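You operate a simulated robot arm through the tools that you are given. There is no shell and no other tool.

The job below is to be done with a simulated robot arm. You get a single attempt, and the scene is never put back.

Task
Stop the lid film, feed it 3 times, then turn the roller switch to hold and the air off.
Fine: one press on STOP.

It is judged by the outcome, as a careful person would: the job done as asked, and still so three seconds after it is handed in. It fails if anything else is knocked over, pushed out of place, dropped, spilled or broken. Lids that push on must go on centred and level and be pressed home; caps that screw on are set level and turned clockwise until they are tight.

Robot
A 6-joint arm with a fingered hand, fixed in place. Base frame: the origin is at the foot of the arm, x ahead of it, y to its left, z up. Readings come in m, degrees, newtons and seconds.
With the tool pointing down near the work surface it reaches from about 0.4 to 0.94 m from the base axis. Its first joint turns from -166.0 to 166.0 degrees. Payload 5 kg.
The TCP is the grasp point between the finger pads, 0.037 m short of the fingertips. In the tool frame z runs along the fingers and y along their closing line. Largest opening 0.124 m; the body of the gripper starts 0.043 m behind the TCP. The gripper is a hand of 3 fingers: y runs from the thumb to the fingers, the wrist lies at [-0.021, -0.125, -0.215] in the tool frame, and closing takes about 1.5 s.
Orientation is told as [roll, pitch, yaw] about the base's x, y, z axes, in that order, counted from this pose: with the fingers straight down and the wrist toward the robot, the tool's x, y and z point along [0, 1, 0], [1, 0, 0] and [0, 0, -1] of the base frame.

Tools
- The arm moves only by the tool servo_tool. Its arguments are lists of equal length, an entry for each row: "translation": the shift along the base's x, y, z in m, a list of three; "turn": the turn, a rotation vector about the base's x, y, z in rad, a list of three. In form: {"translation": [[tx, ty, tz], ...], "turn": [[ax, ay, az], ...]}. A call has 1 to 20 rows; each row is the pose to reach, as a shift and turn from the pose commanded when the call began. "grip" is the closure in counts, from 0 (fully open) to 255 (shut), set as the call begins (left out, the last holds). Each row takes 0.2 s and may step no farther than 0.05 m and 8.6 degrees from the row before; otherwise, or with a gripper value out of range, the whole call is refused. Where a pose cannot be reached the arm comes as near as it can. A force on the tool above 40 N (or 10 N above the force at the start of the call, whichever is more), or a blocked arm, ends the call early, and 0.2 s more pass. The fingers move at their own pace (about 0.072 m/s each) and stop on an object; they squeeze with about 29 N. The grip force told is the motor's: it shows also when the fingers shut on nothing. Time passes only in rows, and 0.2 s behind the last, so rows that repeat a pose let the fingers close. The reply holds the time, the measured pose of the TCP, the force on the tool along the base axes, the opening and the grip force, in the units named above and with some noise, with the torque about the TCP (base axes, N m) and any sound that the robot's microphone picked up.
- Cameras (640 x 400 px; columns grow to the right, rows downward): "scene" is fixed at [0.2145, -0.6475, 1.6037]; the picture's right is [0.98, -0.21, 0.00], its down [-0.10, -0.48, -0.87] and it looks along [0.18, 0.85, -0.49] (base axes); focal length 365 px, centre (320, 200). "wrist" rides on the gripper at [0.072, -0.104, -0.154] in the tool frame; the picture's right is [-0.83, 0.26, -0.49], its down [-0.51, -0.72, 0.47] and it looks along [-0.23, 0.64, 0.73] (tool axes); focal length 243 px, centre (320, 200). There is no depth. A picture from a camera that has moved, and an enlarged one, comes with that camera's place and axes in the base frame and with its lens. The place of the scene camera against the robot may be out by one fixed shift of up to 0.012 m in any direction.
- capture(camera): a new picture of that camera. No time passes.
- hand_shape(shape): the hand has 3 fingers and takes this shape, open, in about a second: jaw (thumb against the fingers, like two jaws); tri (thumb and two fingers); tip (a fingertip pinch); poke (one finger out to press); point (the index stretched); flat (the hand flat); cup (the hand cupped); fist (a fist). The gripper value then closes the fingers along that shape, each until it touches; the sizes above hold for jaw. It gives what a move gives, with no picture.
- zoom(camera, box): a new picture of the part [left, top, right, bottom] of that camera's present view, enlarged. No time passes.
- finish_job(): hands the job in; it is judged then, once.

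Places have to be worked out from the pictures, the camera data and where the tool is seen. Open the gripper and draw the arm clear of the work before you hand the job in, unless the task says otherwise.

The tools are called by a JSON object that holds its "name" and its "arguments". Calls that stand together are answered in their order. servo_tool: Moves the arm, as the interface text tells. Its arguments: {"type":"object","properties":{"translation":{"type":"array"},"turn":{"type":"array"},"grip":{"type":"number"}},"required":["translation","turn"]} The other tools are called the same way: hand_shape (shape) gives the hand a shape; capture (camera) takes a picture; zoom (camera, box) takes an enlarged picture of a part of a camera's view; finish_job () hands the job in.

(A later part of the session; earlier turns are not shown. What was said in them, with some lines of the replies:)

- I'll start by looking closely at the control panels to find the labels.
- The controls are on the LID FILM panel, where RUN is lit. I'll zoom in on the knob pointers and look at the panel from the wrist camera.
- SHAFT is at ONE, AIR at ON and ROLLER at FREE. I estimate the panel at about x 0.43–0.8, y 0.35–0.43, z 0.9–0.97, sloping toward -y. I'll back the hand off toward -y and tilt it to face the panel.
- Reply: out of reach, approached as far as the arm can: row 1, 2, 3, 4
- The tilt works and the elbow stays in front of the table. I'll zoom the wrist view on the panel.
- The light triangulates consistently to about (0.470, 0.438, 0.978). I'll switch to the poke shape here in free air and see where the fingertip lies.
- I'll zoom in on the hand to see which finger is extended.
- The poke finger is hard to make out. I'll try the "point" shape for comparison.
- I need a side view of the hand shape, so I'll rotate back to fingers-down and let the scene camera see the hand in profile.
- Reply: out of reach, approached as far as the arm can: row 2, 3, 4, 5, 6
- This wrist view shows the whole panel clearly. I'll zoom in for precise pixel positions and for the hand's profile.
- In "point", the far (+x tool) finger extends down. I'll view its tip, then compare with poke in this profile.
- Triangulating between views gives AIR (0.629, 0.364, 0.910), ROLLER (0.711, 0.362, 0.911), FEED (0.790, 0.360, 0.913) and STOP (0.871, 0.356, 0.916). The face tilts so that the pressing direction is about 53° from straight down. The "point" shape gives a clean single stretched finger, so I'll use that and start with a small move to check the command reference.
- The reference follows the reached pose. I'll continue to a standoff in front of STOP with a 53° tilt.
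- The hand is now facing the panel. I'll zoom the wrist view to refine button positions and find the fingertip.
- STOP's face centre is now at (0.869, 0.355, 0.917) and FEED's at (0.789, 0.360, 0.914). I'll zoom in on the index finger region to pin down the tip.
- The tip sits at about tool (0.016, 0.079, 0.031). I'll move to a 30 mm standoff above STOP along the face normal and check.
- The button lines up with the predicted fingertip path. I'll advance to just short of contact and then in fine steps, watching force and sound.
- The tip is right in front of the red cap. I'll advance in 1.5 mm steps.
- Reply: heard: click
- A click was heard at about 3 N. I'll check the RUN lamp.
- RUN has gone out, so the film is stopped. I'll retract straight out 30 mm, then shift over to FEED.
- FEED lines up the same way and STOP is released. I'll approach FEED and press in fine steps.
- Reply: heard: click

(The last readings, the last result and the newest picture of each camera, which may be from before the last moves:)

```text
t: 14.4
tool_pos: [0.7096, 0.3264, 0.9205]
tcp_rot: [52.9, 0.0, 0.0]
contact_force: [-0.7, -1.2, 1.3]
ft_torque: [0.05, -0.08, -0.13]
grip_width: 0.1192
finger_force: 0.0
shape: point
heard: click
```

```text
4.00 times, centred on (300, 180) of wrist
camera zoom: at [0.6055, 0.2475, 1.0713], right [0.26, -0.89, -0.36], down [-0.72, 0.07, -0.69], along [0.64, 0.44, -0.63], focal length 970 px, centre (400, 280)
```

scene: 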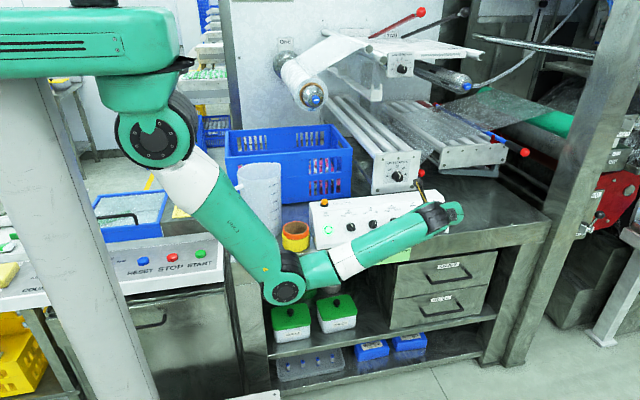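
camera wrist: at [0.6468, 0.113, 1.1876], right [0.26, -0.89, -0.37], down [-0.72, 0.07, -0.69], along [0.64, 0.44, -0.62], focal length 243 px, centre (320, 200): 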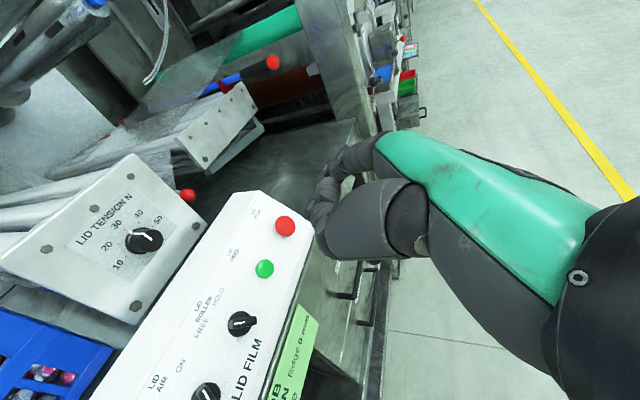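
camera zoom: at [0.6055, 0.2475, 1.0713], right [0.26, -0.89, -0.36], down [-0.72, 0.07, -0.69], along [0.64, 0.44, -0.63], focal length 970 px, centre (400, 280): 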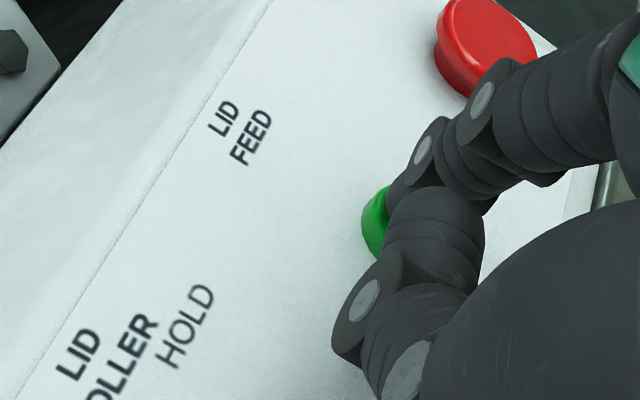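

First FEED click. I'll release fully by 12 mm and check that the release is silent.

{"name": "servo_tool", "arguments": {"translation": [[0, -0.004, 0.003], [0, -0.0096, 0.0072], [0, -0.0096, 0.0072], [0, -0.0096, 0.0072]], "turn": [[0, 0, 0], [0, 0, 0], [0, 0, 0], [0, 0, 0]]}}

{"name": "zoom", "arguments": {"camera": "wrist", "box": [240, 130, 360, 230]}}

{"name": "capture", "arguments": {"camera": "scene"}}

```text
t: 15.4
tool_pos: [0.7098, 0.3154, 0.9265]
tcp_rot: [52.8, 0.0, 0.1]
contact_force: [0.7, 0.9, -0.5]
ft_torque: [0.0, 0.01, -0.01]
grip_width: 0.1192
finger_force: 0.0
shape: point
```

```text
4.00 times, centred on (300, 180) of wrist
camera zoom: at [0.6055, 0.2377, 1.0783], right [0.26, -0.89, -0.36], down [-0.72, 0.07, -0.69], along [0.64, 0.44, -0.63], focal length 970 px, centre (400, 280)
```

zoom: 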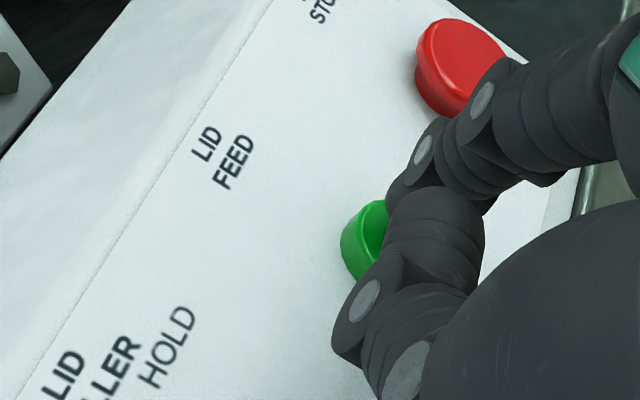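

```text
taken
```

scene: 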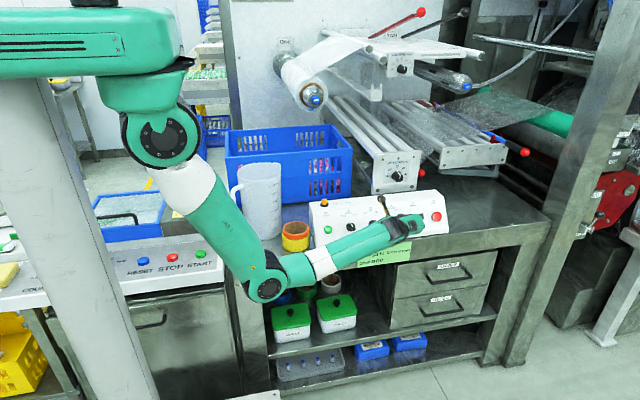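

Release is silent and the button is back out. I'll make the second press the same way.

{"name": "servo_tool", "arguments": {"translation": [[0, 0.004, -0.003], [0, 0.006, -0.0045], [0, 0.0072, -0.0054], [0, 0.0084, -0.0063], [0, 0.0096, -0.0072], [0, 0.01, -0.0075]], "turn": [[0, 0, 0], [0, 0, 0], [0, 0, 0], [0, 0, 0], [0, 0, 0], [0, 0, 0]]}}

```text
t: 16.8
tool_pos: [0.7107, 0.3259, 0.919]
tcp_rot: [52.8, -0.1, 0.0]
contact_force: [-1.1, -1.5, 0.9]
ft_torque: [0.01, -0.09, -0.12]
grip_width: 0.1193
finger_force: 0.0
shape: point
heard: click
```

Second click. I'll release again.

{"name": "servo_tool", "arguments": {"translation": [[0, -0.004, 0.003], [0, -0.01, 0.0075], [0, -0.01, 0.0075], [0, -0.01, 0.0075]], "turn": [[0, 0, 0], [0, 0, 0], [0, 0, 0], [0, 0, 0]]}}

```text
t: 17.8
tool_pos: [0.7111, 0.3167, 0.9269]
tcp_rot: [52.8, 0.0, 0.0]
contact_force: [-0.2, -0.2, -1.0]
ft_torque: [-0.01, -0.01, 0.01]
grip_width: 0.1188
finger_force: 0.1
shape: point
```

The release was clean. Now the third press.

{"name": "servo_tool", "arguments": {"translation": [[0, 0.004, -0.003], [0, 0.006, -0.0045], [0, 0.0072, -0.0054], [0, 0.0084, -0.0063], [0, 0.0096, -0.0072], [0, 0.01, -0.0075]], "turn": [[0, 0, 0], [0, 0, 0], [0, 0, 0], [0, 0, 0], [0, 0, 0], [0, 0, 0]]}}

```text
t: 19.2
tool_pos: [0.7091, 0.3269, 0.9194]
tcp_rot: [52.8, -0.1, 0.0]
contact_force: [-0.4, -2.1, 0.4]
ft_torque: [0.04, -0.08, -0.13]
grip_width: 0.0
finger_force: 0.1
shape: point
heard: click
```

Third click. I'll retract well clear along the normal and then change to a pinching shape.

{"name": "servo_tool", "arguments": {"translation": [[0, -0.012, 0.009], [0, -0.032, 0.024], [0, -0.064, 0.048], [0, -0.1, 0.08], [0, -0.12, 0.105]], "turn": [[0, 0, 0], [0, 0, 0], [0, 0, 0], [0, 0, 0], [0, 0, 0]]}}

{"name": "hand_shape", "arguments": {"shape": "tip"}}

{"name": "capture", "arguments": {"camera": "wrist"}}

{"name": "capture", "arguments": {"camera": "scene"}}

```text
t: 20.4
tool_pos: [0.7083, 0.2062, 1.0248]
tcp_rot: [52.7, -0.1, 0.0]
contact_force: [1.0, -0.3, -0.1]
ft_torque: [-0.01, -0.01, 0.02]
grip_width: 0.0001
finger_force: 0.0
shape: point
```

```text
t: 21.3
tool_pos: [0.7098, 0.2064, 1.0248]
tcp_rot: [52.8, -0.1, -0.1]
contact_force: [-0.3, -0.7, 0.2]
ft_torque: [0.02, 0.0, -0.02]
grip_width: 0.1237
finger_force: 0.1
shape: tip
```

```text
taken
camera wrist: at [0.6049, 0.1281, 1.1749], right [0.26, -0.89, -0.36], down [-0.72, 0.07, -0.69], along [0.64, 0.44, -0.63], focal length 243 px, centre (320, 200)
```

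wrist: 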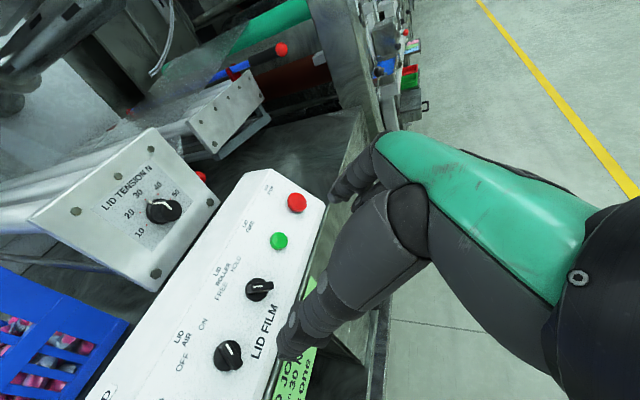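

```text
taken
```

scene: 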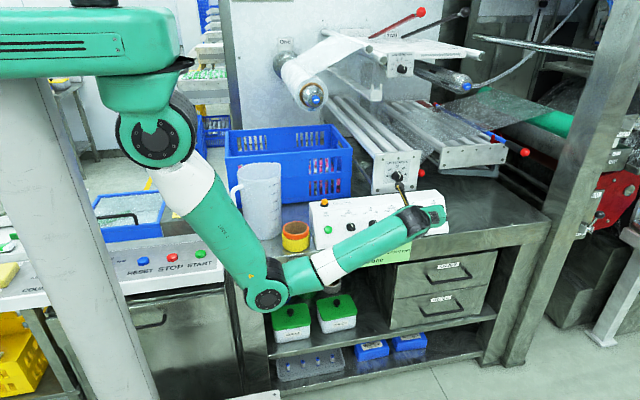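

The tip shape opens to 0.124 m. I'll partly close here in free air to see how the fingers meet.

{"name": "servo_tool", "arguments": {"translation": [[0, 0, 0], [0, 0, 0], [0, 0, 0], [0, 0, 0], [0, 0, 0], [0, 0, 0], [0, 0, 0]], "turn": [[0, 0, 0], [0, 0, 0], [0, 0, 0], [0, 0, 0], [0, 0, 0], [0, 0, 0], [0, 0, 0]], "grip": 160}}

{"name": "zoom", "arguments": {"camera": "wrist", "box": [220, 120, 440, 360]}}

{"name": "zoom", "arguments": {"camera": "scene", "box": [370, 170, 480, 250]}}

```text
t: 22.9
tool_pos: [0.7078, 0.2069, 1.0249]
tcp_rot: [52.8, -0.1, 0.1]
contact_force: [0.7, 0.5, 0.6]
ft_torque: [-0.01, -0.04, 0.01]
grip_width: 0.0472
finger_force: 0.0
shape: tip
```

```text
1.67 times, centred on (330, 240) of wrist
camera zoom: at [0.6049, 0.128, 1.1751], right [0.26, -0.89, -0.36], down [-0.72, 0.07, -0.69], along [0.64, 0.44, -0.63], focal length 404 px, centre (303, 133)
```

zoom: 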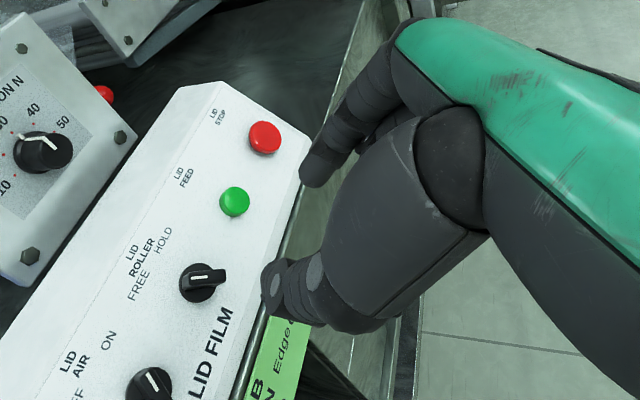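

```text
5.00 times, centred on (425, 210) of scene
camera zoom: at [0.2145, -0.6475, 1.6037], right [0.98, -0.21, 0.0], down [-0.1, -0.48, -0.87], along [0.18, 0.85, -0.49], focal length 1824 px, centre (-205, 150)
```

zoom: 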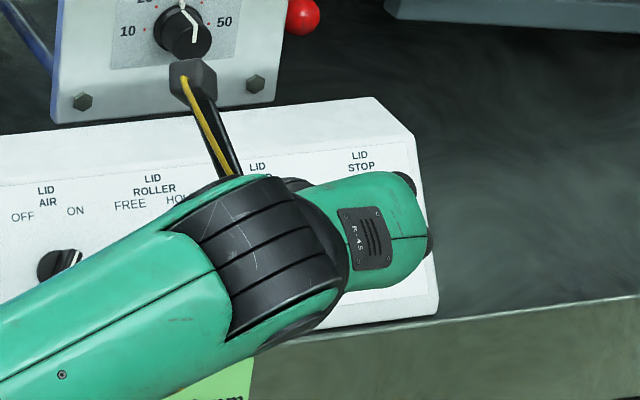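

In "tip", the thumb and index oppose each other while the other finger stays curled. I'll close fully in free air to see exactly where the tips meet.

{"name": "servo_tool", "arguments": {"translation": [[0, 0, 0], [0, 0, 0], [0, 0, 0], [0, 0, 0], [0, 0, 0]], "turn": [[0, 0, 0], [0, 0, 0], [0, 0, 0], [0, 0, 0], [0, 0, 0]], "grip": 235}}

{"name": "zoom", "arguments": {"camera": "wrist", "box": [240, 140, 400, 300]}}

```text
t: 24.1
tool_pos: [0.7094, 0.2063, 1.0235]
tcp_rot: [52.8, 0.0, -0.1]
contact_force: [0.0, -0.8, -0.9]
ft_torque: [-0.04, -0.05, 0.01]
grip_width: 0.0099
finger_force: 0.0
shape: tip
```

```text
2.50 times, centred on (320, 220) of wrist
camera zoom: at [0.6049, 0.128, 1.1751], right [0.26, -0.89, -0.36], down [-0.72, 0.07, -0.69], along [0.64, 0.44, -0.63], focal length 606 px, centre (320, 150)
```

zoom: 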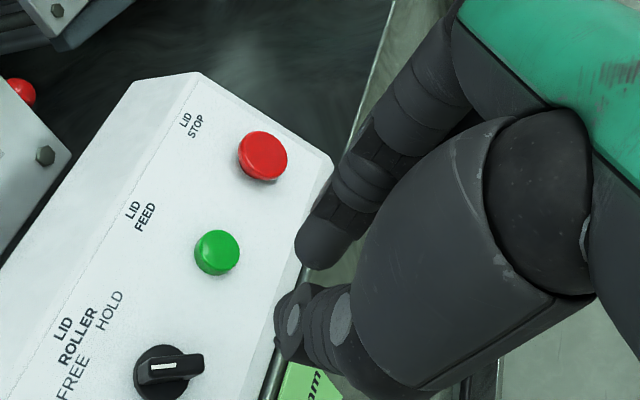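

The tips meet on the tool axis near z 0.033. ROLLER's bar is at about +30° (toward FREE), with its top roughly 25 mm above the face. I'll open to about 47 mm, turn the tool 30° about the face normal to align with the bar, and move to a standoff above ROLLER.

{"name": "servo_tool", "arguments": {"translation": [[-0.001, 0.022, -0.014], [-0.002, 0.045, -0.029], [-0.003, 0.068, -0.043], [-0.003, 0.091, -0.058], [-0.003, 0.091, -0.058], [-0.003, 0.091, -0.058]], "turn": [[0, -0.1045, 0.0788], [0, -0.209, 0.1575], [0, -0.3136, 0.2363], [0, -0.4181, 0.3151], [0, -0.4181, 0.3151], [0, -0.4181, 0.3151]], "grip": 160}}

{"name": "capture", "arguments": {"camera": "wrist"}}

{"name": "zoom", "arguments": {"camera": "scene", "box": [300, 160, 480, 270]}}

```text
t: 25.5
tool_pos: [0.7073, 0.2985, 0.9672]
tcp_rot: [48.7, -23.6, 19.1]
contact_force: [0.6, -0.3, -0.3]
ft_torque: [-0.04, 0.0, -0.04]
grip_width: 0.0459
finger_force: 0.0
shape: tip
```

```text
taken
camera wrist: at [0.5805, 0.182, 1.068], right [0.64, -0.75, -0.17], down [-0.37, -0.11, -0.92], along [0.67, 0.65, -0.34], focal length 243 px, centre (320, 200)
```

wrist: 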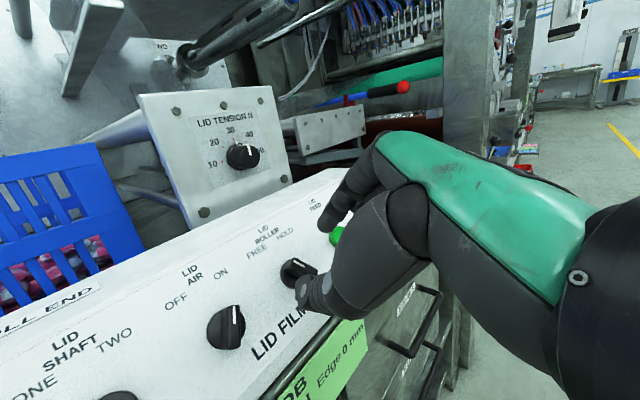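

```text
3.56 times, centred on (390, 215) of scene
camera zoom: at [0.2145, -0.6475, 1.6037], right [0.98, -0.21, 0.0], down [-0.1, -0.48, -0.87], along [0.18, 0.85, -0.49], focal length 1297 px, centre (71, 147)
```

zoom: 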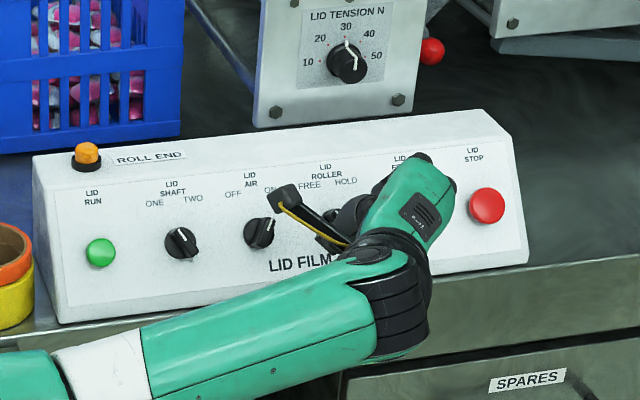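

The pose is good and the forearm is clear. I'll zoom to check finger and knob alignment.

{"name": "zoom", "arguments": {"camera": "wrist", "box": [240, 180, 400, 340]}}

```text
2.50 times, centred on (320, 260) of wrist
camera zoom: at [0.5805, 0.182, 1.068], right [0.64, -0.75, -0.17], down [-0.37, -0.11, -0.92], along [0.67, 0.65, -0.34], focal length 606 px, centre (320, 50)
```

zoom: 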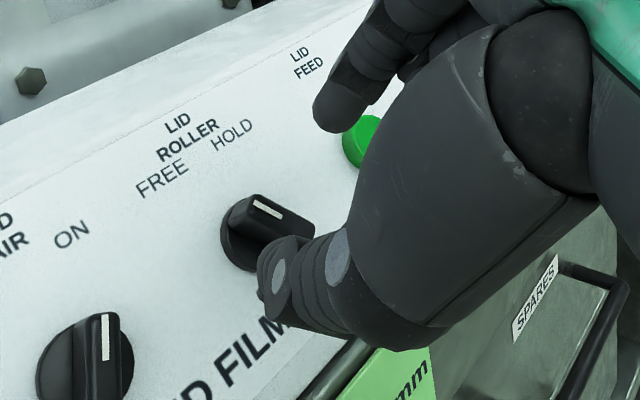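

The knob sits about 4 mm downslope of the tool axis. I'll correct that and descend about 37 mm along the normal so the tips straddle the bar just above its disc.

{"name": "servo_tool", "arguments": {"translation": [[-0.0012, -0.0024, -0.0032], [-0.0012, 0.0056, -0.0092], [-0.0012, 0.0136, -0.0153], [-0.0012, 0.0216, -0.0213], [-0.0012, 0.0271, -0.0255]], "turn": [[0, 0, 0], [0, 0, 0], [0, 0, 0], [0, 0, 0], [0, 0, 0]]}}

{"name": "zoom", "arguments": {"camera": "wrist", "box": [240, 160, 400, 320]}}

{"name": "zoom", "arguments": {"camera": "scene", "box": [360, 190, 440, 240]}}

```text
t: 26.7
tool_pos: [0.7062, 0.3248, 0.9409]
tcp_rot: [48.8, -23.6, 19.1]
contact_force: [0.6, -0.6, 0.9]
ft_torque: [-0.04, 0.02, -0.01]
grip_width: 0.0455
finger_force: 0.0
shape: tip
```

```text
2.50 times, centred on (320, 240) of wrist
camera zoom: at [0.5791, 0.209, 1.0426], right [0.64, -0.75, -0.17], down [-0.37, -0.11, -0.92], along [0.67, 0.65, -0.35], focal length 606 px, centre (320, 100)
```

zoom: 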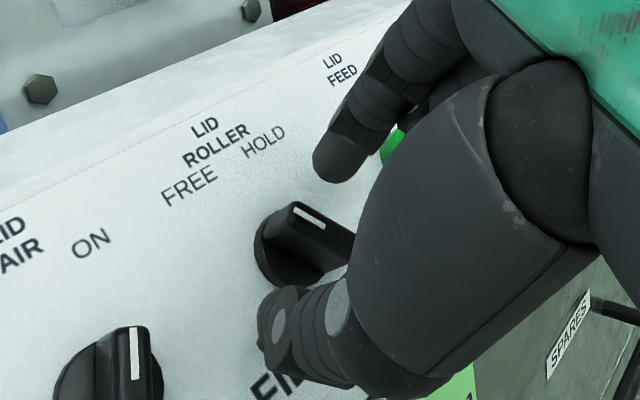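

```text
8.00 times, centred on (400, 215) of scene
camera zoom: at [0.2145, -0.6475, 1.6037], right [0.98, -0.21, 0.0], down [-0.1, -0.48, -0.87], along [0.18, 0.85, -0.49], focal length 2918 px, centre (-320, 80)
```

zoom: 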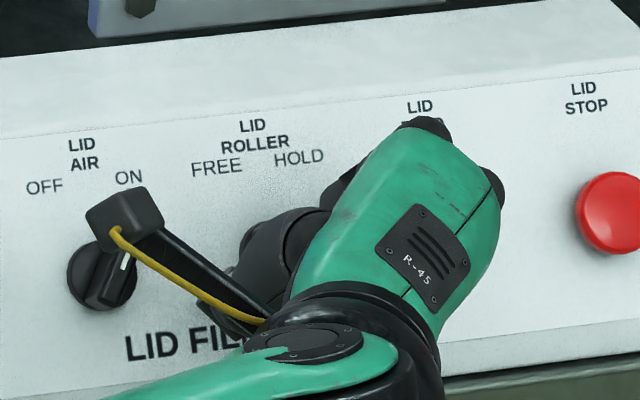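

The bar is centred between thumb and index, about 6 mm above the disc. I'll close on it.

{"name": "servo_tool", "arguments": {"translation": [[0, 0, 0], [0, 0, 0], [0, 0, 0], [0, 0, 0], [0, 0, 0], [0, 0, 0]], "turn": [[0, 0, 0], [0, 0, 0], [0, 0, 0], [0, 0, 0], [0, 0, 0], [0, 0, 0]], "grip": 255}}

{"name": "zoom", "arguments": {"camera": "wrist", "box": [240, 160, 400, 320]}}

```text
t: 28.1
tool_pos: [0.7061, 0.3246, 0.941]
tcp_rot: [48.8, -23.4, 19.2]
contact_force: [1.9, 2.9, -2.8]
ft_torque: [0.0, 0.0, -0.14]
grip_width: 0.0058
finger_force: 29.0
shape: tip
```

```text
2.50 times, centred on (320, 240) of wrist
camera zoom: at [0.5793, 0.2089, 1.0425], right [0.64, -0.75, -0.17], down [-0.37, -0.11, -0.92], along [0.67, 0.65, -0.35], focal length 606 px, centre (320, 100)
```

zoom: 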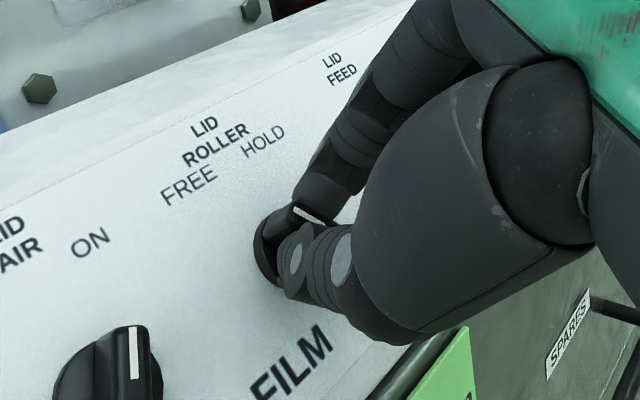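

The bar is firmly gripped (29 N). I'll turn clockwise about the face normal by about 62° toward HOLD.

{"name": "servo_tool", "arguments": {"translation": [[0, 0, 0], [0, 0, 0], [0, 0, 0], [0, 0, 0], [0, 0, 0], [0, 0, 0], [0, 0, 0], [0, 0, 0], [0, 0, 0]], "turn": [[0, 0.1078, -0.0812], [0, 0.2156, -0.1624], [0, 0.3234, -0.2436], [0, 0.4312, -0.3248], [0, 0.539, -0.406], [0, 0.6468, -0.4872], [0, 0.7546, -0.5684], [0, 0.8624, -0.6496], [0, 0.8624, -0.6496]]}}

{"name": "capture", "arguments": {"camera": "wrist"}}

{"name": "zoom", "arguments": {"camera": "scene", "box": [340, 170, 460, 250]}}

```text
t: 30.1
tool_pos: [0.7073, 0.3247, 0.9419]
tcp_rot: [48.3, 24.9, -20.6]
contact_force: [14.3, 11.4, 3.1]
ft_torque: [0.27, -0.28, -0.3]
grip_width: 0.005
finger_force: 29.3
shape: tip
```

```text
taken
camera wrist: at [0.6566, 0.2731, 1.128], right [-0.22, -0.9, -0.38], down [-0.88, 0.35, -0.32], along [0.42, 0.26, -0.87], focal length 243 px, centre (320, 200)
```

wrist: 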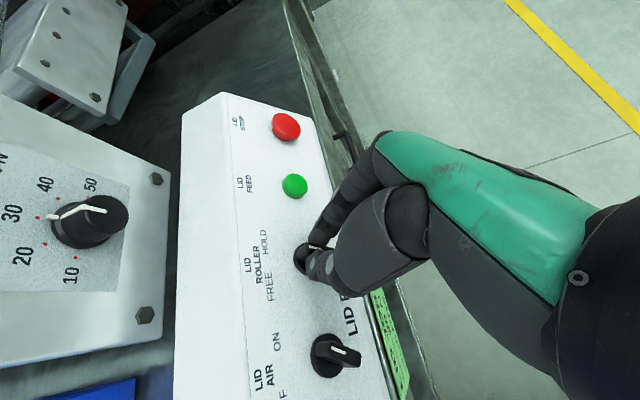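

```text
5.00 times, centred on (400, 210) of scene
camera zoom: at [0.2145, -0.6475, 1.6037], right [0.98, -0.21, 0.0], down [-0.1, -0.48, -0.87], along [0.18, 0.85, -0.49], focal length 1824 px, centre (-80, 150)
```

zoom: 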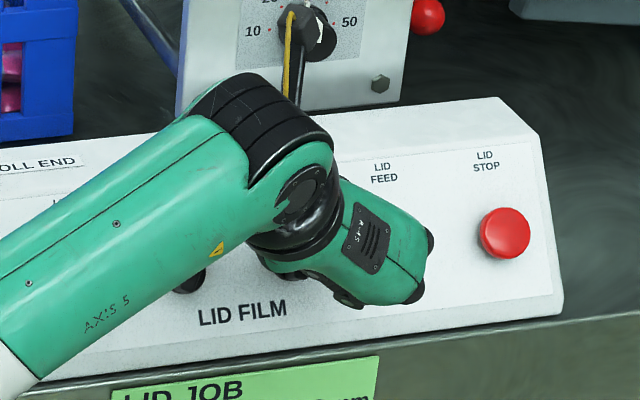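

Forces rose to about 18 N. I'll zoom in to see whether the knob followed.

{"name": "zoom", "arguments": {"camera": "wrist", "box": [270, 200, 350, 300]}}

```text
4.00 times, centred on (310, 250) of wrist
camera zoom: at [0.6566, 0.2731, 1.128], right [-0.22, -0.9, -0.38], down [-0.88, 0.35, -0.32], along [0.42, 0.26, -0.87], focal length 970 px, centre (360, 0)
```

zoom: 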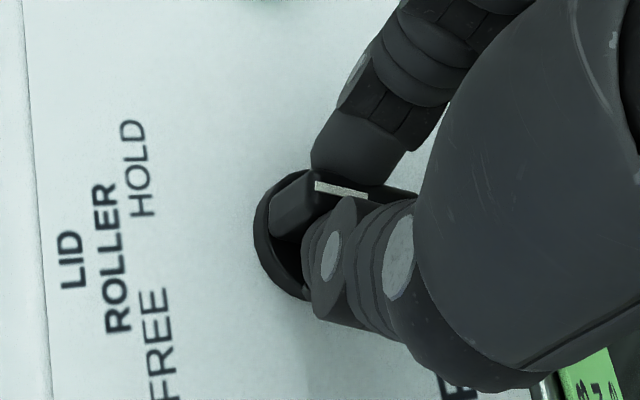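

The pointer is now roughly 14° past vertical toward HOLD, and the reaction pushes +u/+v. I'll ease the tool 2 mm that way and turn another 17°.

{"name": "servo_tool", "arguments": {"translation": [[0.001, 0.0005, 0.0006], [0.002, 0.001, 0.0012], [0.003, 0.0015, 0.0018], [0.003, 0.0015, 0.0018]], "turn": [[0, 0.08, -0.06], [0, 0.16, -0.12], [0, 0.24, -0.18], [0, 0.24, -0.18]]}}

{"name": "zoom", "arguments": {"camera": "wrist", "box": [270, 200, 350, 300]}}

```text
t: 31.1
tool_pos: [0.7087, 0.3256, 0.943]
tcp_rot: [40.7, 37.1, -34.9]
contact_force: [5.2, 1.9, 2.5]
ft_torque: [0.07, -0.16, -0.11]
grip_width: 0.0051
finger_force: 28.6
shape: tip
```

```text
4.00 times, centred on (310, 250) of wrist
camera zoom: at [0.6958, 0.2798, 1.1361], right [-0.46, -0.84, -0.29], down [-0.86, 0.5, -0.11], along [0.24, 0.2, -0.95], focal length 970 px, centre (360, 0)
```

zoom: 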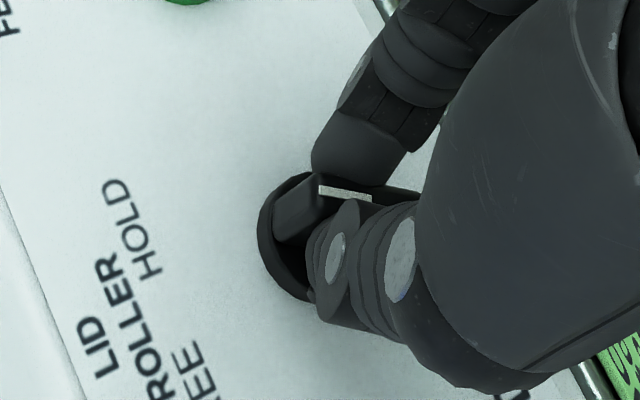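

The pointer is now about 31° toward HOLD and the forces have dropped, which fits a detent. I'll open the fingers to release.

{"name": "servo_tool", "arguments": {"translation": [[0, 0, 0], [0, 0, 0], [0, 0, 0], [0, 0, 0], [0, 0, 0]], "turn": [[0, 0, 0], [0, 0, 0], [0, 0, 0], [0, 0, 0], [0, 0, 0]], "grip": 150}}

{"name": "zoom", "arguments": {"camera": "wrist", "box": [250, 180, 370, 300]}}

```text
t: 32.3
tool_pos: [0.7087, 0.326, 0.9428]
tcp_rot: [40.8, 37.1, -34.7]
contact_force: [0.0, 0.7, -0.6]
ft_torque: [0.02, 0.02, 0.01]
grip_width: 0.0509
finger_force: 0.1
shape: tip
```

```text
3.33 times, centred on (310, 240) of wrist
camera zoom: at [0.6956, 0.2799, 1.1367], right [-0.45, -0.84, -0.29], down [-0.86, 0.5, -0.11], along [0.24, 0.2, -0.95], focal length 809 px, centre (353, 67)
```

zoom: 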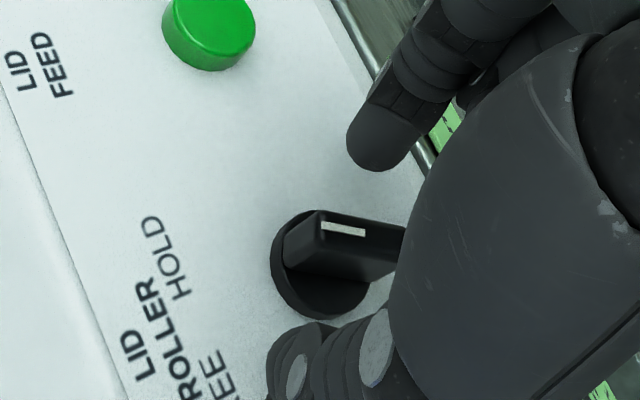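

ROLLER stays at HOLD. I'll retract straight out, shift over AIR, and set the tool to -30° to match its bar.

{"name": "servo_tool", "arguments": {"translation": [[0, -0.012, 0.009], [0, -0.024, 0.018], [0, -0.036, 0.027], [-0.03, -0.036, 0.027], [-0.06, -0.036, 0.027], [-0.0807, -0.0364, 0.0268], [-0.0807, -0.0364, 0.0268]], "turn": [[0, 0, 0], [0, 0, 0], [0, 0, 0], [0, -0.088, 0.066], [0, -0.176, 0.132], [0, -0.2636, 0.1986], [0, -0.2636, 0.1986]]}}

{"name": "capture", "arguments": {"camera": "wrist"}}

{"name": "zoom", "arguments": {"camera": "wrist", "box": [250, 180, 410, 340]}}

{"name": "zoom", "arguments": {"camera": "scene", "box": [300, 160, 460, 260]}}

```text
t: 33.9
tool_pos: [0.628, 0.2903, 0.9698]
tcp_rot: [48.8, 23.6, -19.2]
contact_force: [0.1, 0.7, 0.1]
ft_torque: [-0.01, -0.02, -0.03]
grip_width: 0.0511
finger_force: 0.1
shape: tip
```

```text
taken
camera wrist: at [0.5742, 0.237, 1.155], right [-0.19, -0.91, -0.38], down [-0.88, 0.33, -0.35], along [0.44, 0.27, -0.86], focal length 243 px, centre (320, 200)
```

wrist: 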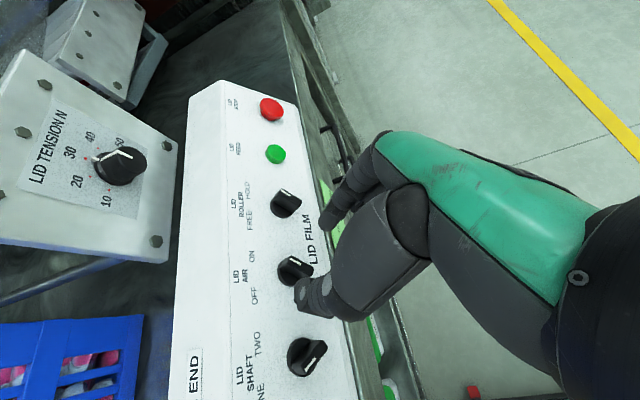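

```text
2.50 times, centred on (330, 260) of wrist
camera zoom: at [0.5742, 0.237, 1.155], right [-0.19, -0.91, -0.38], down [-0.88, 0.33, -0.35], along [0.44, 0.27, -0.86], focal length 606 px, centre (295, 50)
```

zoom: 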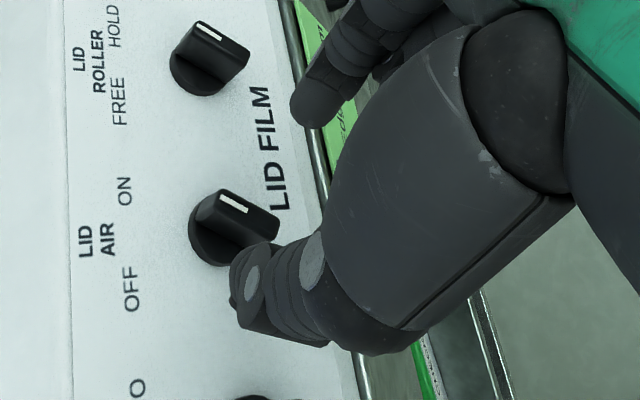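

```text
4.00 times, centred on (380, 210) of scene
camera zoom: at [0.2145, -0.6475, 1.6037], right [0.98, -0.21, 0.0], down [-0.1, -0.48, -0.87], along [0.18, 0.85, -0.49], focal length 1459 px, centre (80, 160)
```

zoom: 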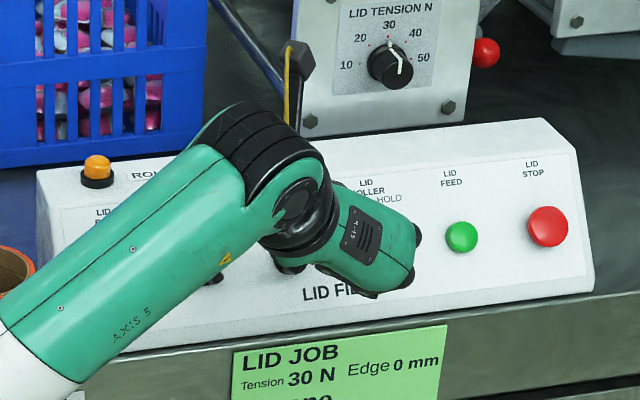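

ROLLER's pointer is parallel to AIR's ON pointer, so it is properly at HOLD. AIR's disc is within about 2 mm of the tool axis, so I'll make a small correction and descend onto it.

{"name": "servo_tool", "arguments": {"translation": [[0.0003, -0.0015, -0.002], [0.0003, 0.0085, -0.0095], [0.0003, 0.0185, -0.017], [0.0003, 0.0285, -0.0246], [0.0003, 0.0352, -0.0297]], "turn": [[0, 0, 0], [0, 0, 0], [0, 0, 0], [0, 0, 0], [0, 0, 0]]}}

{"name": "zoom", "arguments": {"camera": "wrist", "box": [250, 160, 410, 320]}}

```text
t: 35.1
tool_pos: [0.6273, 0.3253, 0.941]
tcp_rot: [48.7, 23.6, -19.2]
contact_force: [-0.1, -0.1, 0.3]
ft_torque: [0.0, 0.02, -0.02]
grip_width: 0.0507
finger_force: 0.1
shape: tip
```

```text
2.50 times, centred on (330, 240) of wrist
camera zoom: at [0.5745, 0.2722, 1.1251], right [-0.19, -0.91, -0.38], down [-0.88, 0.33, -0.34], along [0.44, 0.27, -0.86], focal length 606 px, centre (295, 100)
```

zoom: 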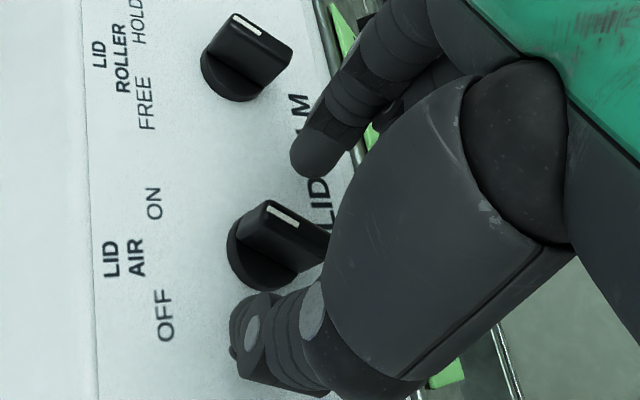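

Alignment matches the earlier successful grip. I'll close on the AIR bar.

{"name": "servo_tool", "arguments": {"translation": [[0, 0, 0], [0, 0, 0], [0, 0, 0], [0, 0, 0], [0, 0, 0], [0, 0, 0]], "turn": [[0, 0, 0], [0, 0, 0], [0, 0, 0], [0, 0, 0], [0, 0, 0], [0, 0, 0]], "grip": 255}}

{"name": "zoom", "arguments": {"camera": "wrist", "box": [270, 180, 370, 300]}}

```text
t: 36.5
tool_pos: [0.6275, 0.3242, 0.9401]
tcp_rot: [48.7, 23.7, -19.3]
contact_force: [-0.7, 3.3, -2.2]
ft_torque: [0.0, 0.01, -0.03]
grip_width: 0.0055
finger_force: 28.9
shape: tip
```

```text
3.33 times, centred on (320, 240) of wrist
camera zoom: at [0.5745, 0.2724, 1.1251], right [-0.19, -0.91, -0.38], down [-0.88, 0.33, -0.34], along [0.44, 0.27, -0.86], focal length 809 px, centre (320, 67)
```

zoom: 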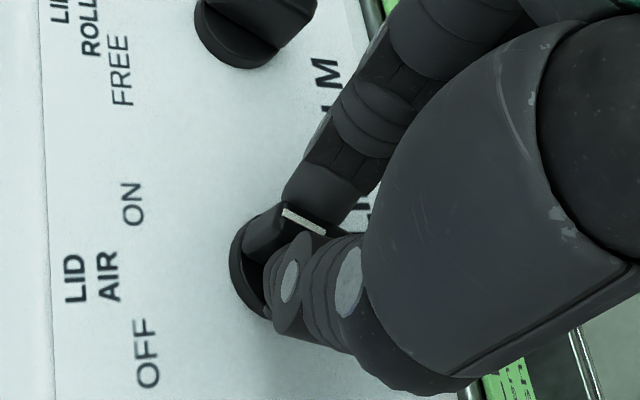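

The grip is good at 29 N with low side forces. I'll turn counter-clockwise about 39° first and check.

{"name": "servo_tool", "arguments": {"translation": [[0, 0, 0], [0, 0, 0], [0, 0, 0], [0, 0, 0], [0, 0, 0]], "turn": [[0, -0.1078, 0.0812], [0, -0.2156, 0.1624], [0, -0.3234, 0.2436], [0, -0.4312, 0.3248], [0, -0.539, 0.406]]}}

{"name": "zoom", "arguments": {"camera": "wrist", "box": [270, 180, 370, 300]}}

```text
t: 37.7
tool_pos: [0.6284, 0.3235, 0.94]
tcp_rot: [52.5, -6.8, 5.2]
contact_force: [-6.1, 2.9, -0.2]
ft_torque: [0.04, 0.1, 0.12]
grip_width: 0.0054
finger_force: 29.1
shape: tip
```

```text
3.33 times, centred on (320, 240) of wrist
camera zoom: at [0.514, 0.2368, 1.0779], right [0.38, -0.86, -0.32], down [-0.64, 0.01, -0.77], along [0.67, 0.5, -0.55], focal length 809 px, centre (320, 67)
```

zoom: 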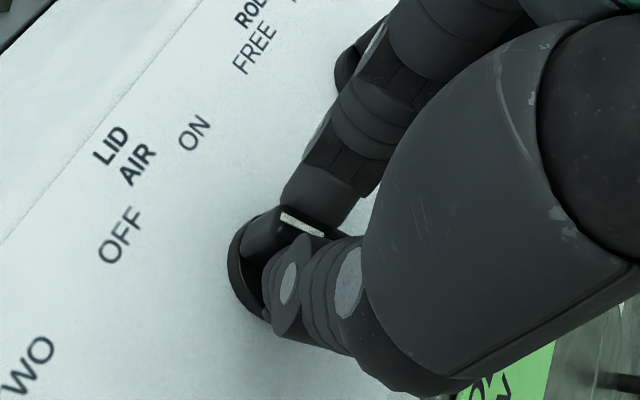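

The knob is following. I'll ease 2 mm toward -x and continue another 31°.

{"name": "servo_tool", "arguments": {"translation": [[-0.0006, 0, 0], [-0.0012, 0, 0], [-0.0018, 0, 0], [-0.002, 0, 0], [-0.002, 0, 0]], "turn": [[0, -0.1078, 0.0812], [0, -0.2156, 0.1624], [0, -0.3234, 0.2436], [0, -0.4312, 0.3248], [0, -0.4312, 0.3248]]}}

{"name": "zoom", "arguments": {"camera": "wrist", "box": [270, 180, 370, 300]}}

```text
t: 38.9
tool_pos: [0.6276, 0.3248, 0.94]
tcp_rot: [45.4, -30.6, 26.2]
contact_force: [7.1, 0.1, -4.0]
ft_torque: [-0.07, -0.02, -0.33]
grip_width: 0.0054
finger_force: 29.4
shape: tip
```

```text
3.33 times, centred on (320, 240) of wrist
camera zoom: at [0.5003, 0.1966, 1.0245], right [0.73, -0.68, -0.08], down [-0.23, -0.14, -0.96], along [0.65, 0.72, -0.26], focal length 809 px, centre (320, 67)
```

zoom: 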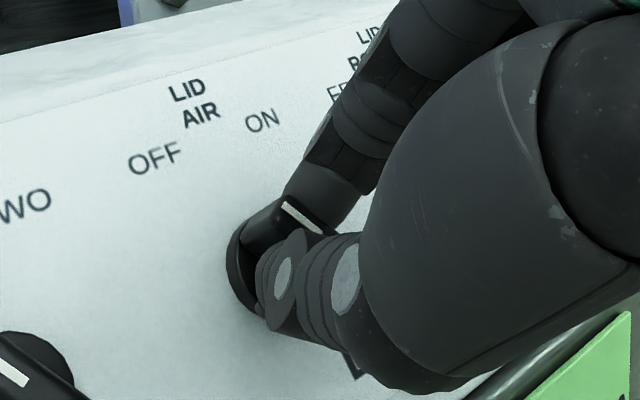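

The AIR pointer is now about 31° toward OFF. I'll release and check that it stays.

{"name": "servo_tool", "arguments": {"translation": [[0, 0, 0], [0, 0, 0], [0, 0, 0], [0, 0, 0], [0, 0, 0]], "turn": [[0, 0, 0], [0, 0, 0], [0, 0, 0], [0, 0, 0], [0, 0, 0]], "grip": 150}}

{"name": "zoom", "arguments": {"camera": "wrist", "box": [250, 160, 410, 320]}}

```text
t: 40.1
tool_pos: [0.6264, 0.3249, 0.9407]
tcp_rot: [45.5, -30.5, 26.3]
contact_force: [-0.6, -0.6, 0.1]
ft_torque: [0.01, -0.04, -0.02]
grip_width: 0.0503
finger_force: 0.0
shape: tip
```

```text
2.50 times, centred on (330, 240) of wrist
camera zoom: at [0.4997, 0.1968, 1.0248], right [0.73, -0.68, -0.08], down [-0.23, -0.14, -0.96], along [0.64, 0.72, -0.26], focal length 606 px, centre (295, 100)
```

zoom: 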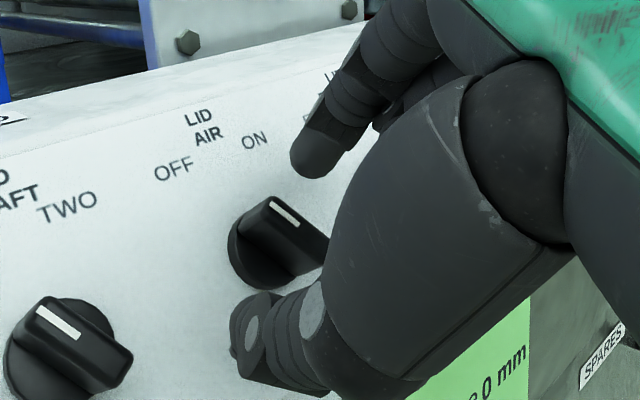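

AIR is parallel to SHAFT at ONE, so it is at OFF. I'll retract straight out and then draw the arm clear and open the gripper.

{"name": "servo_tool", "arguments": {"translation": [[0, -0.012, 0.009], [0, -0.032, 0.024], [0, -0.056, 0.042], [0, -0.088, 0.066], [0, -0.115, 0.09], [0, -0.13, 0.12]], "turn": [[0, 0, 0], [0, 0, 0], [0, 0, 0], [0, 0.1, -0.075], [0, 0.2, -0.15], [0, 0.3, -0.225]]}}

{"name": "servo_tool", "arguments": {"translation": [[-0.02, -0.03, 0.02], [-0.04, -0.06, 0.04], [-0.06, -0.09, 0.06], [-0.07, -0.1, 0.08], [-0.07, -0.1, 0.08], [-0.07, -0.1, 0.08]], "turn": [[0, 0, 0], [0, 0, 0], [0, 0, 0], [0, 0, 0], [0, 0, 0], [0, 0, 0]], "grip": 0}}

{"name": "capture", "arguments": {"camera": "scene"}}

{"name": "zoom", "arguments": {"camera": "scene", "box": [300, 170, 460, 270]}}

{"name": "capture", "arguments": {"camera": "wrist"}}

```text
t: 41.5
tool_pos: [0.6266, 0.1937, 1.0612]
tcp_rot: [51.4, -14.2, 11.0]
contact_force: [0.4, -0.1, 0.4]
ft_torque: [0.0, -0.01, -0.02]
grip_width: 0.0505
finger_force: 0.0
shape: tip
```

```text
t: 42.9
tool_pos: [0.5559, 0.0933, 1.1398]
tcp_rot: [51.3, -14.2, 11.1]
contact_force: [-0.5, 0.1, -0.2]
ft_torque: [-0.02, 0.02, 0.0]
grip_width: 0.1235
finger_force: 0.2
shape: tip
```

```text
taken
```

scene: 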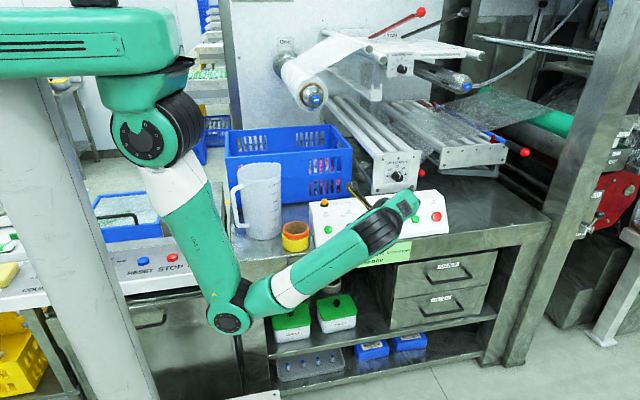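

```text
4.00 times, centred on (380, 220) of scene
camera zoom: at [0.2145, -0.6475, 1.6037], right [0.98, -0.21, 0.0], down [-0.1, -0.48, -0.87], along [0.18, 0.85, -0.49], focal length 1459 px, centre (80, 120)
```

zoom: 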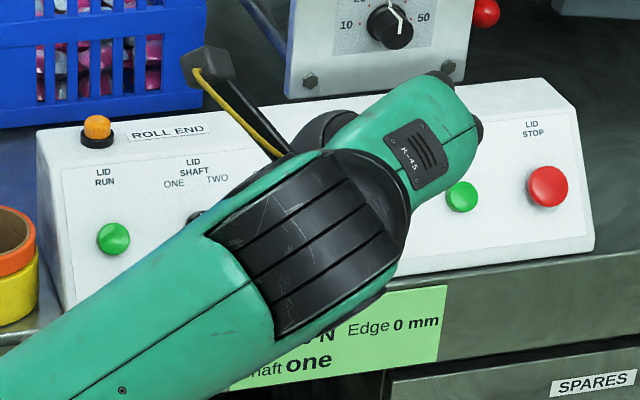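

```text
taken
camera wrist: at [0.4343, -0.006, 1.2624], right [0.51, -0.82, -0.27], down [-0.53, -0.05, -0.85], along [0.68, 0.57, -0.46], focal length 243 px, centre (320, 200)
```

wrist: 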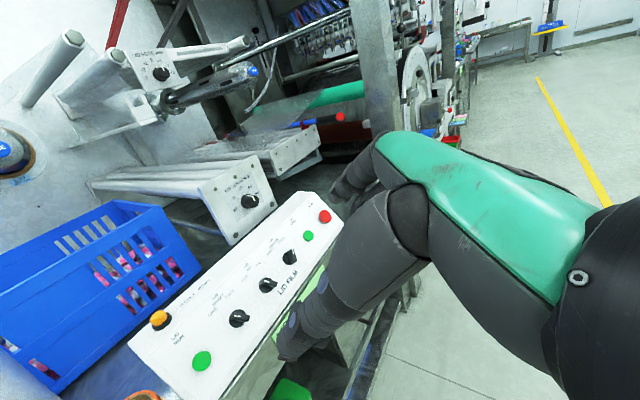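

The arm is clear and the gripper open. One last check of the knob positions through the wrist camera.

{"name": "zoom", "arguments": {"camera": "wrist", "box": [170, 200, 350, 380]}}

{"name": "zoom", "arguments": {"camera": "wrist", "box": [230, 230, 330, 310]}}

```text
2.22 times, centred on (260, 290) of wrist
camera zoom: at [0.4343, -0.006, 1.2624], right [0.51, -0.82, -0.27], down [-0.53, -0.05, -0.85], along [0.68, 0.57, -0.46], focal length 539 px, centre (453, 0)
```

zoom: 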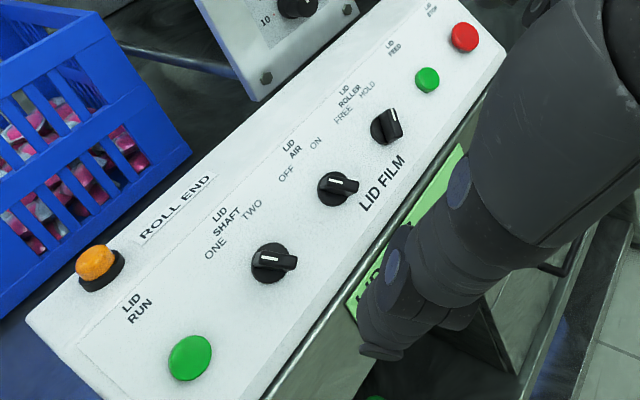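

```text
5.00 times, centred on (280, 270) of wrist
camera zoom: at [0.4343, -0.006, 1.2624], right [0.51, -0.82, -0.27], down [-0.53, -0.05, -0.85], along [0.68, 0.57, -0.46], focal length 1213 px, centre (520, -150)
```

zoom: 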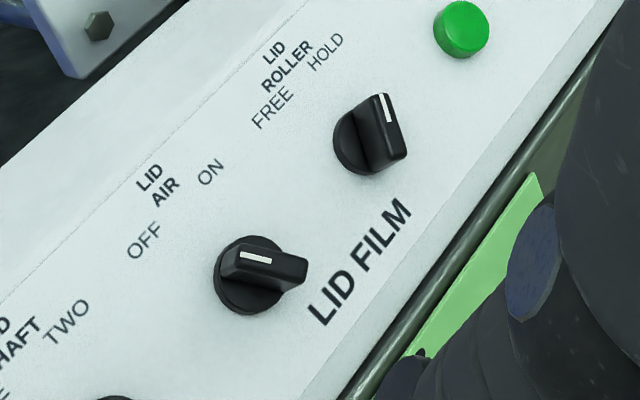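

AIR points to OFF, ROLLER to HOLD and SHAFT is still at ONE. RUN is out, and STOP and FEED are both released, so I'm handing the job in.

{"name": "finish_job", "arguments": {}}

```text
The job is handed in.
```

The lid film job is done and handed in; I don't have the verdict on it.

- **Stop:** I pressed LID STOP once. It clicked and the RUN lamp went out.
- **Feed:** I pressed LID FEED three times. Each press clicked, and I released the button fully between presses. I went by the clicks and did not check in the pictures that the film itself moved.
- **Roller:** The LID ROLLER switch is at HOLD.
- **Air:** The LID AIR switch is at OFF.

The last pictures show both switches at those settings and LID SHAFT still at ONE. Nothing else looked disturbed. The gripper is open and the arm is clear of the panel.
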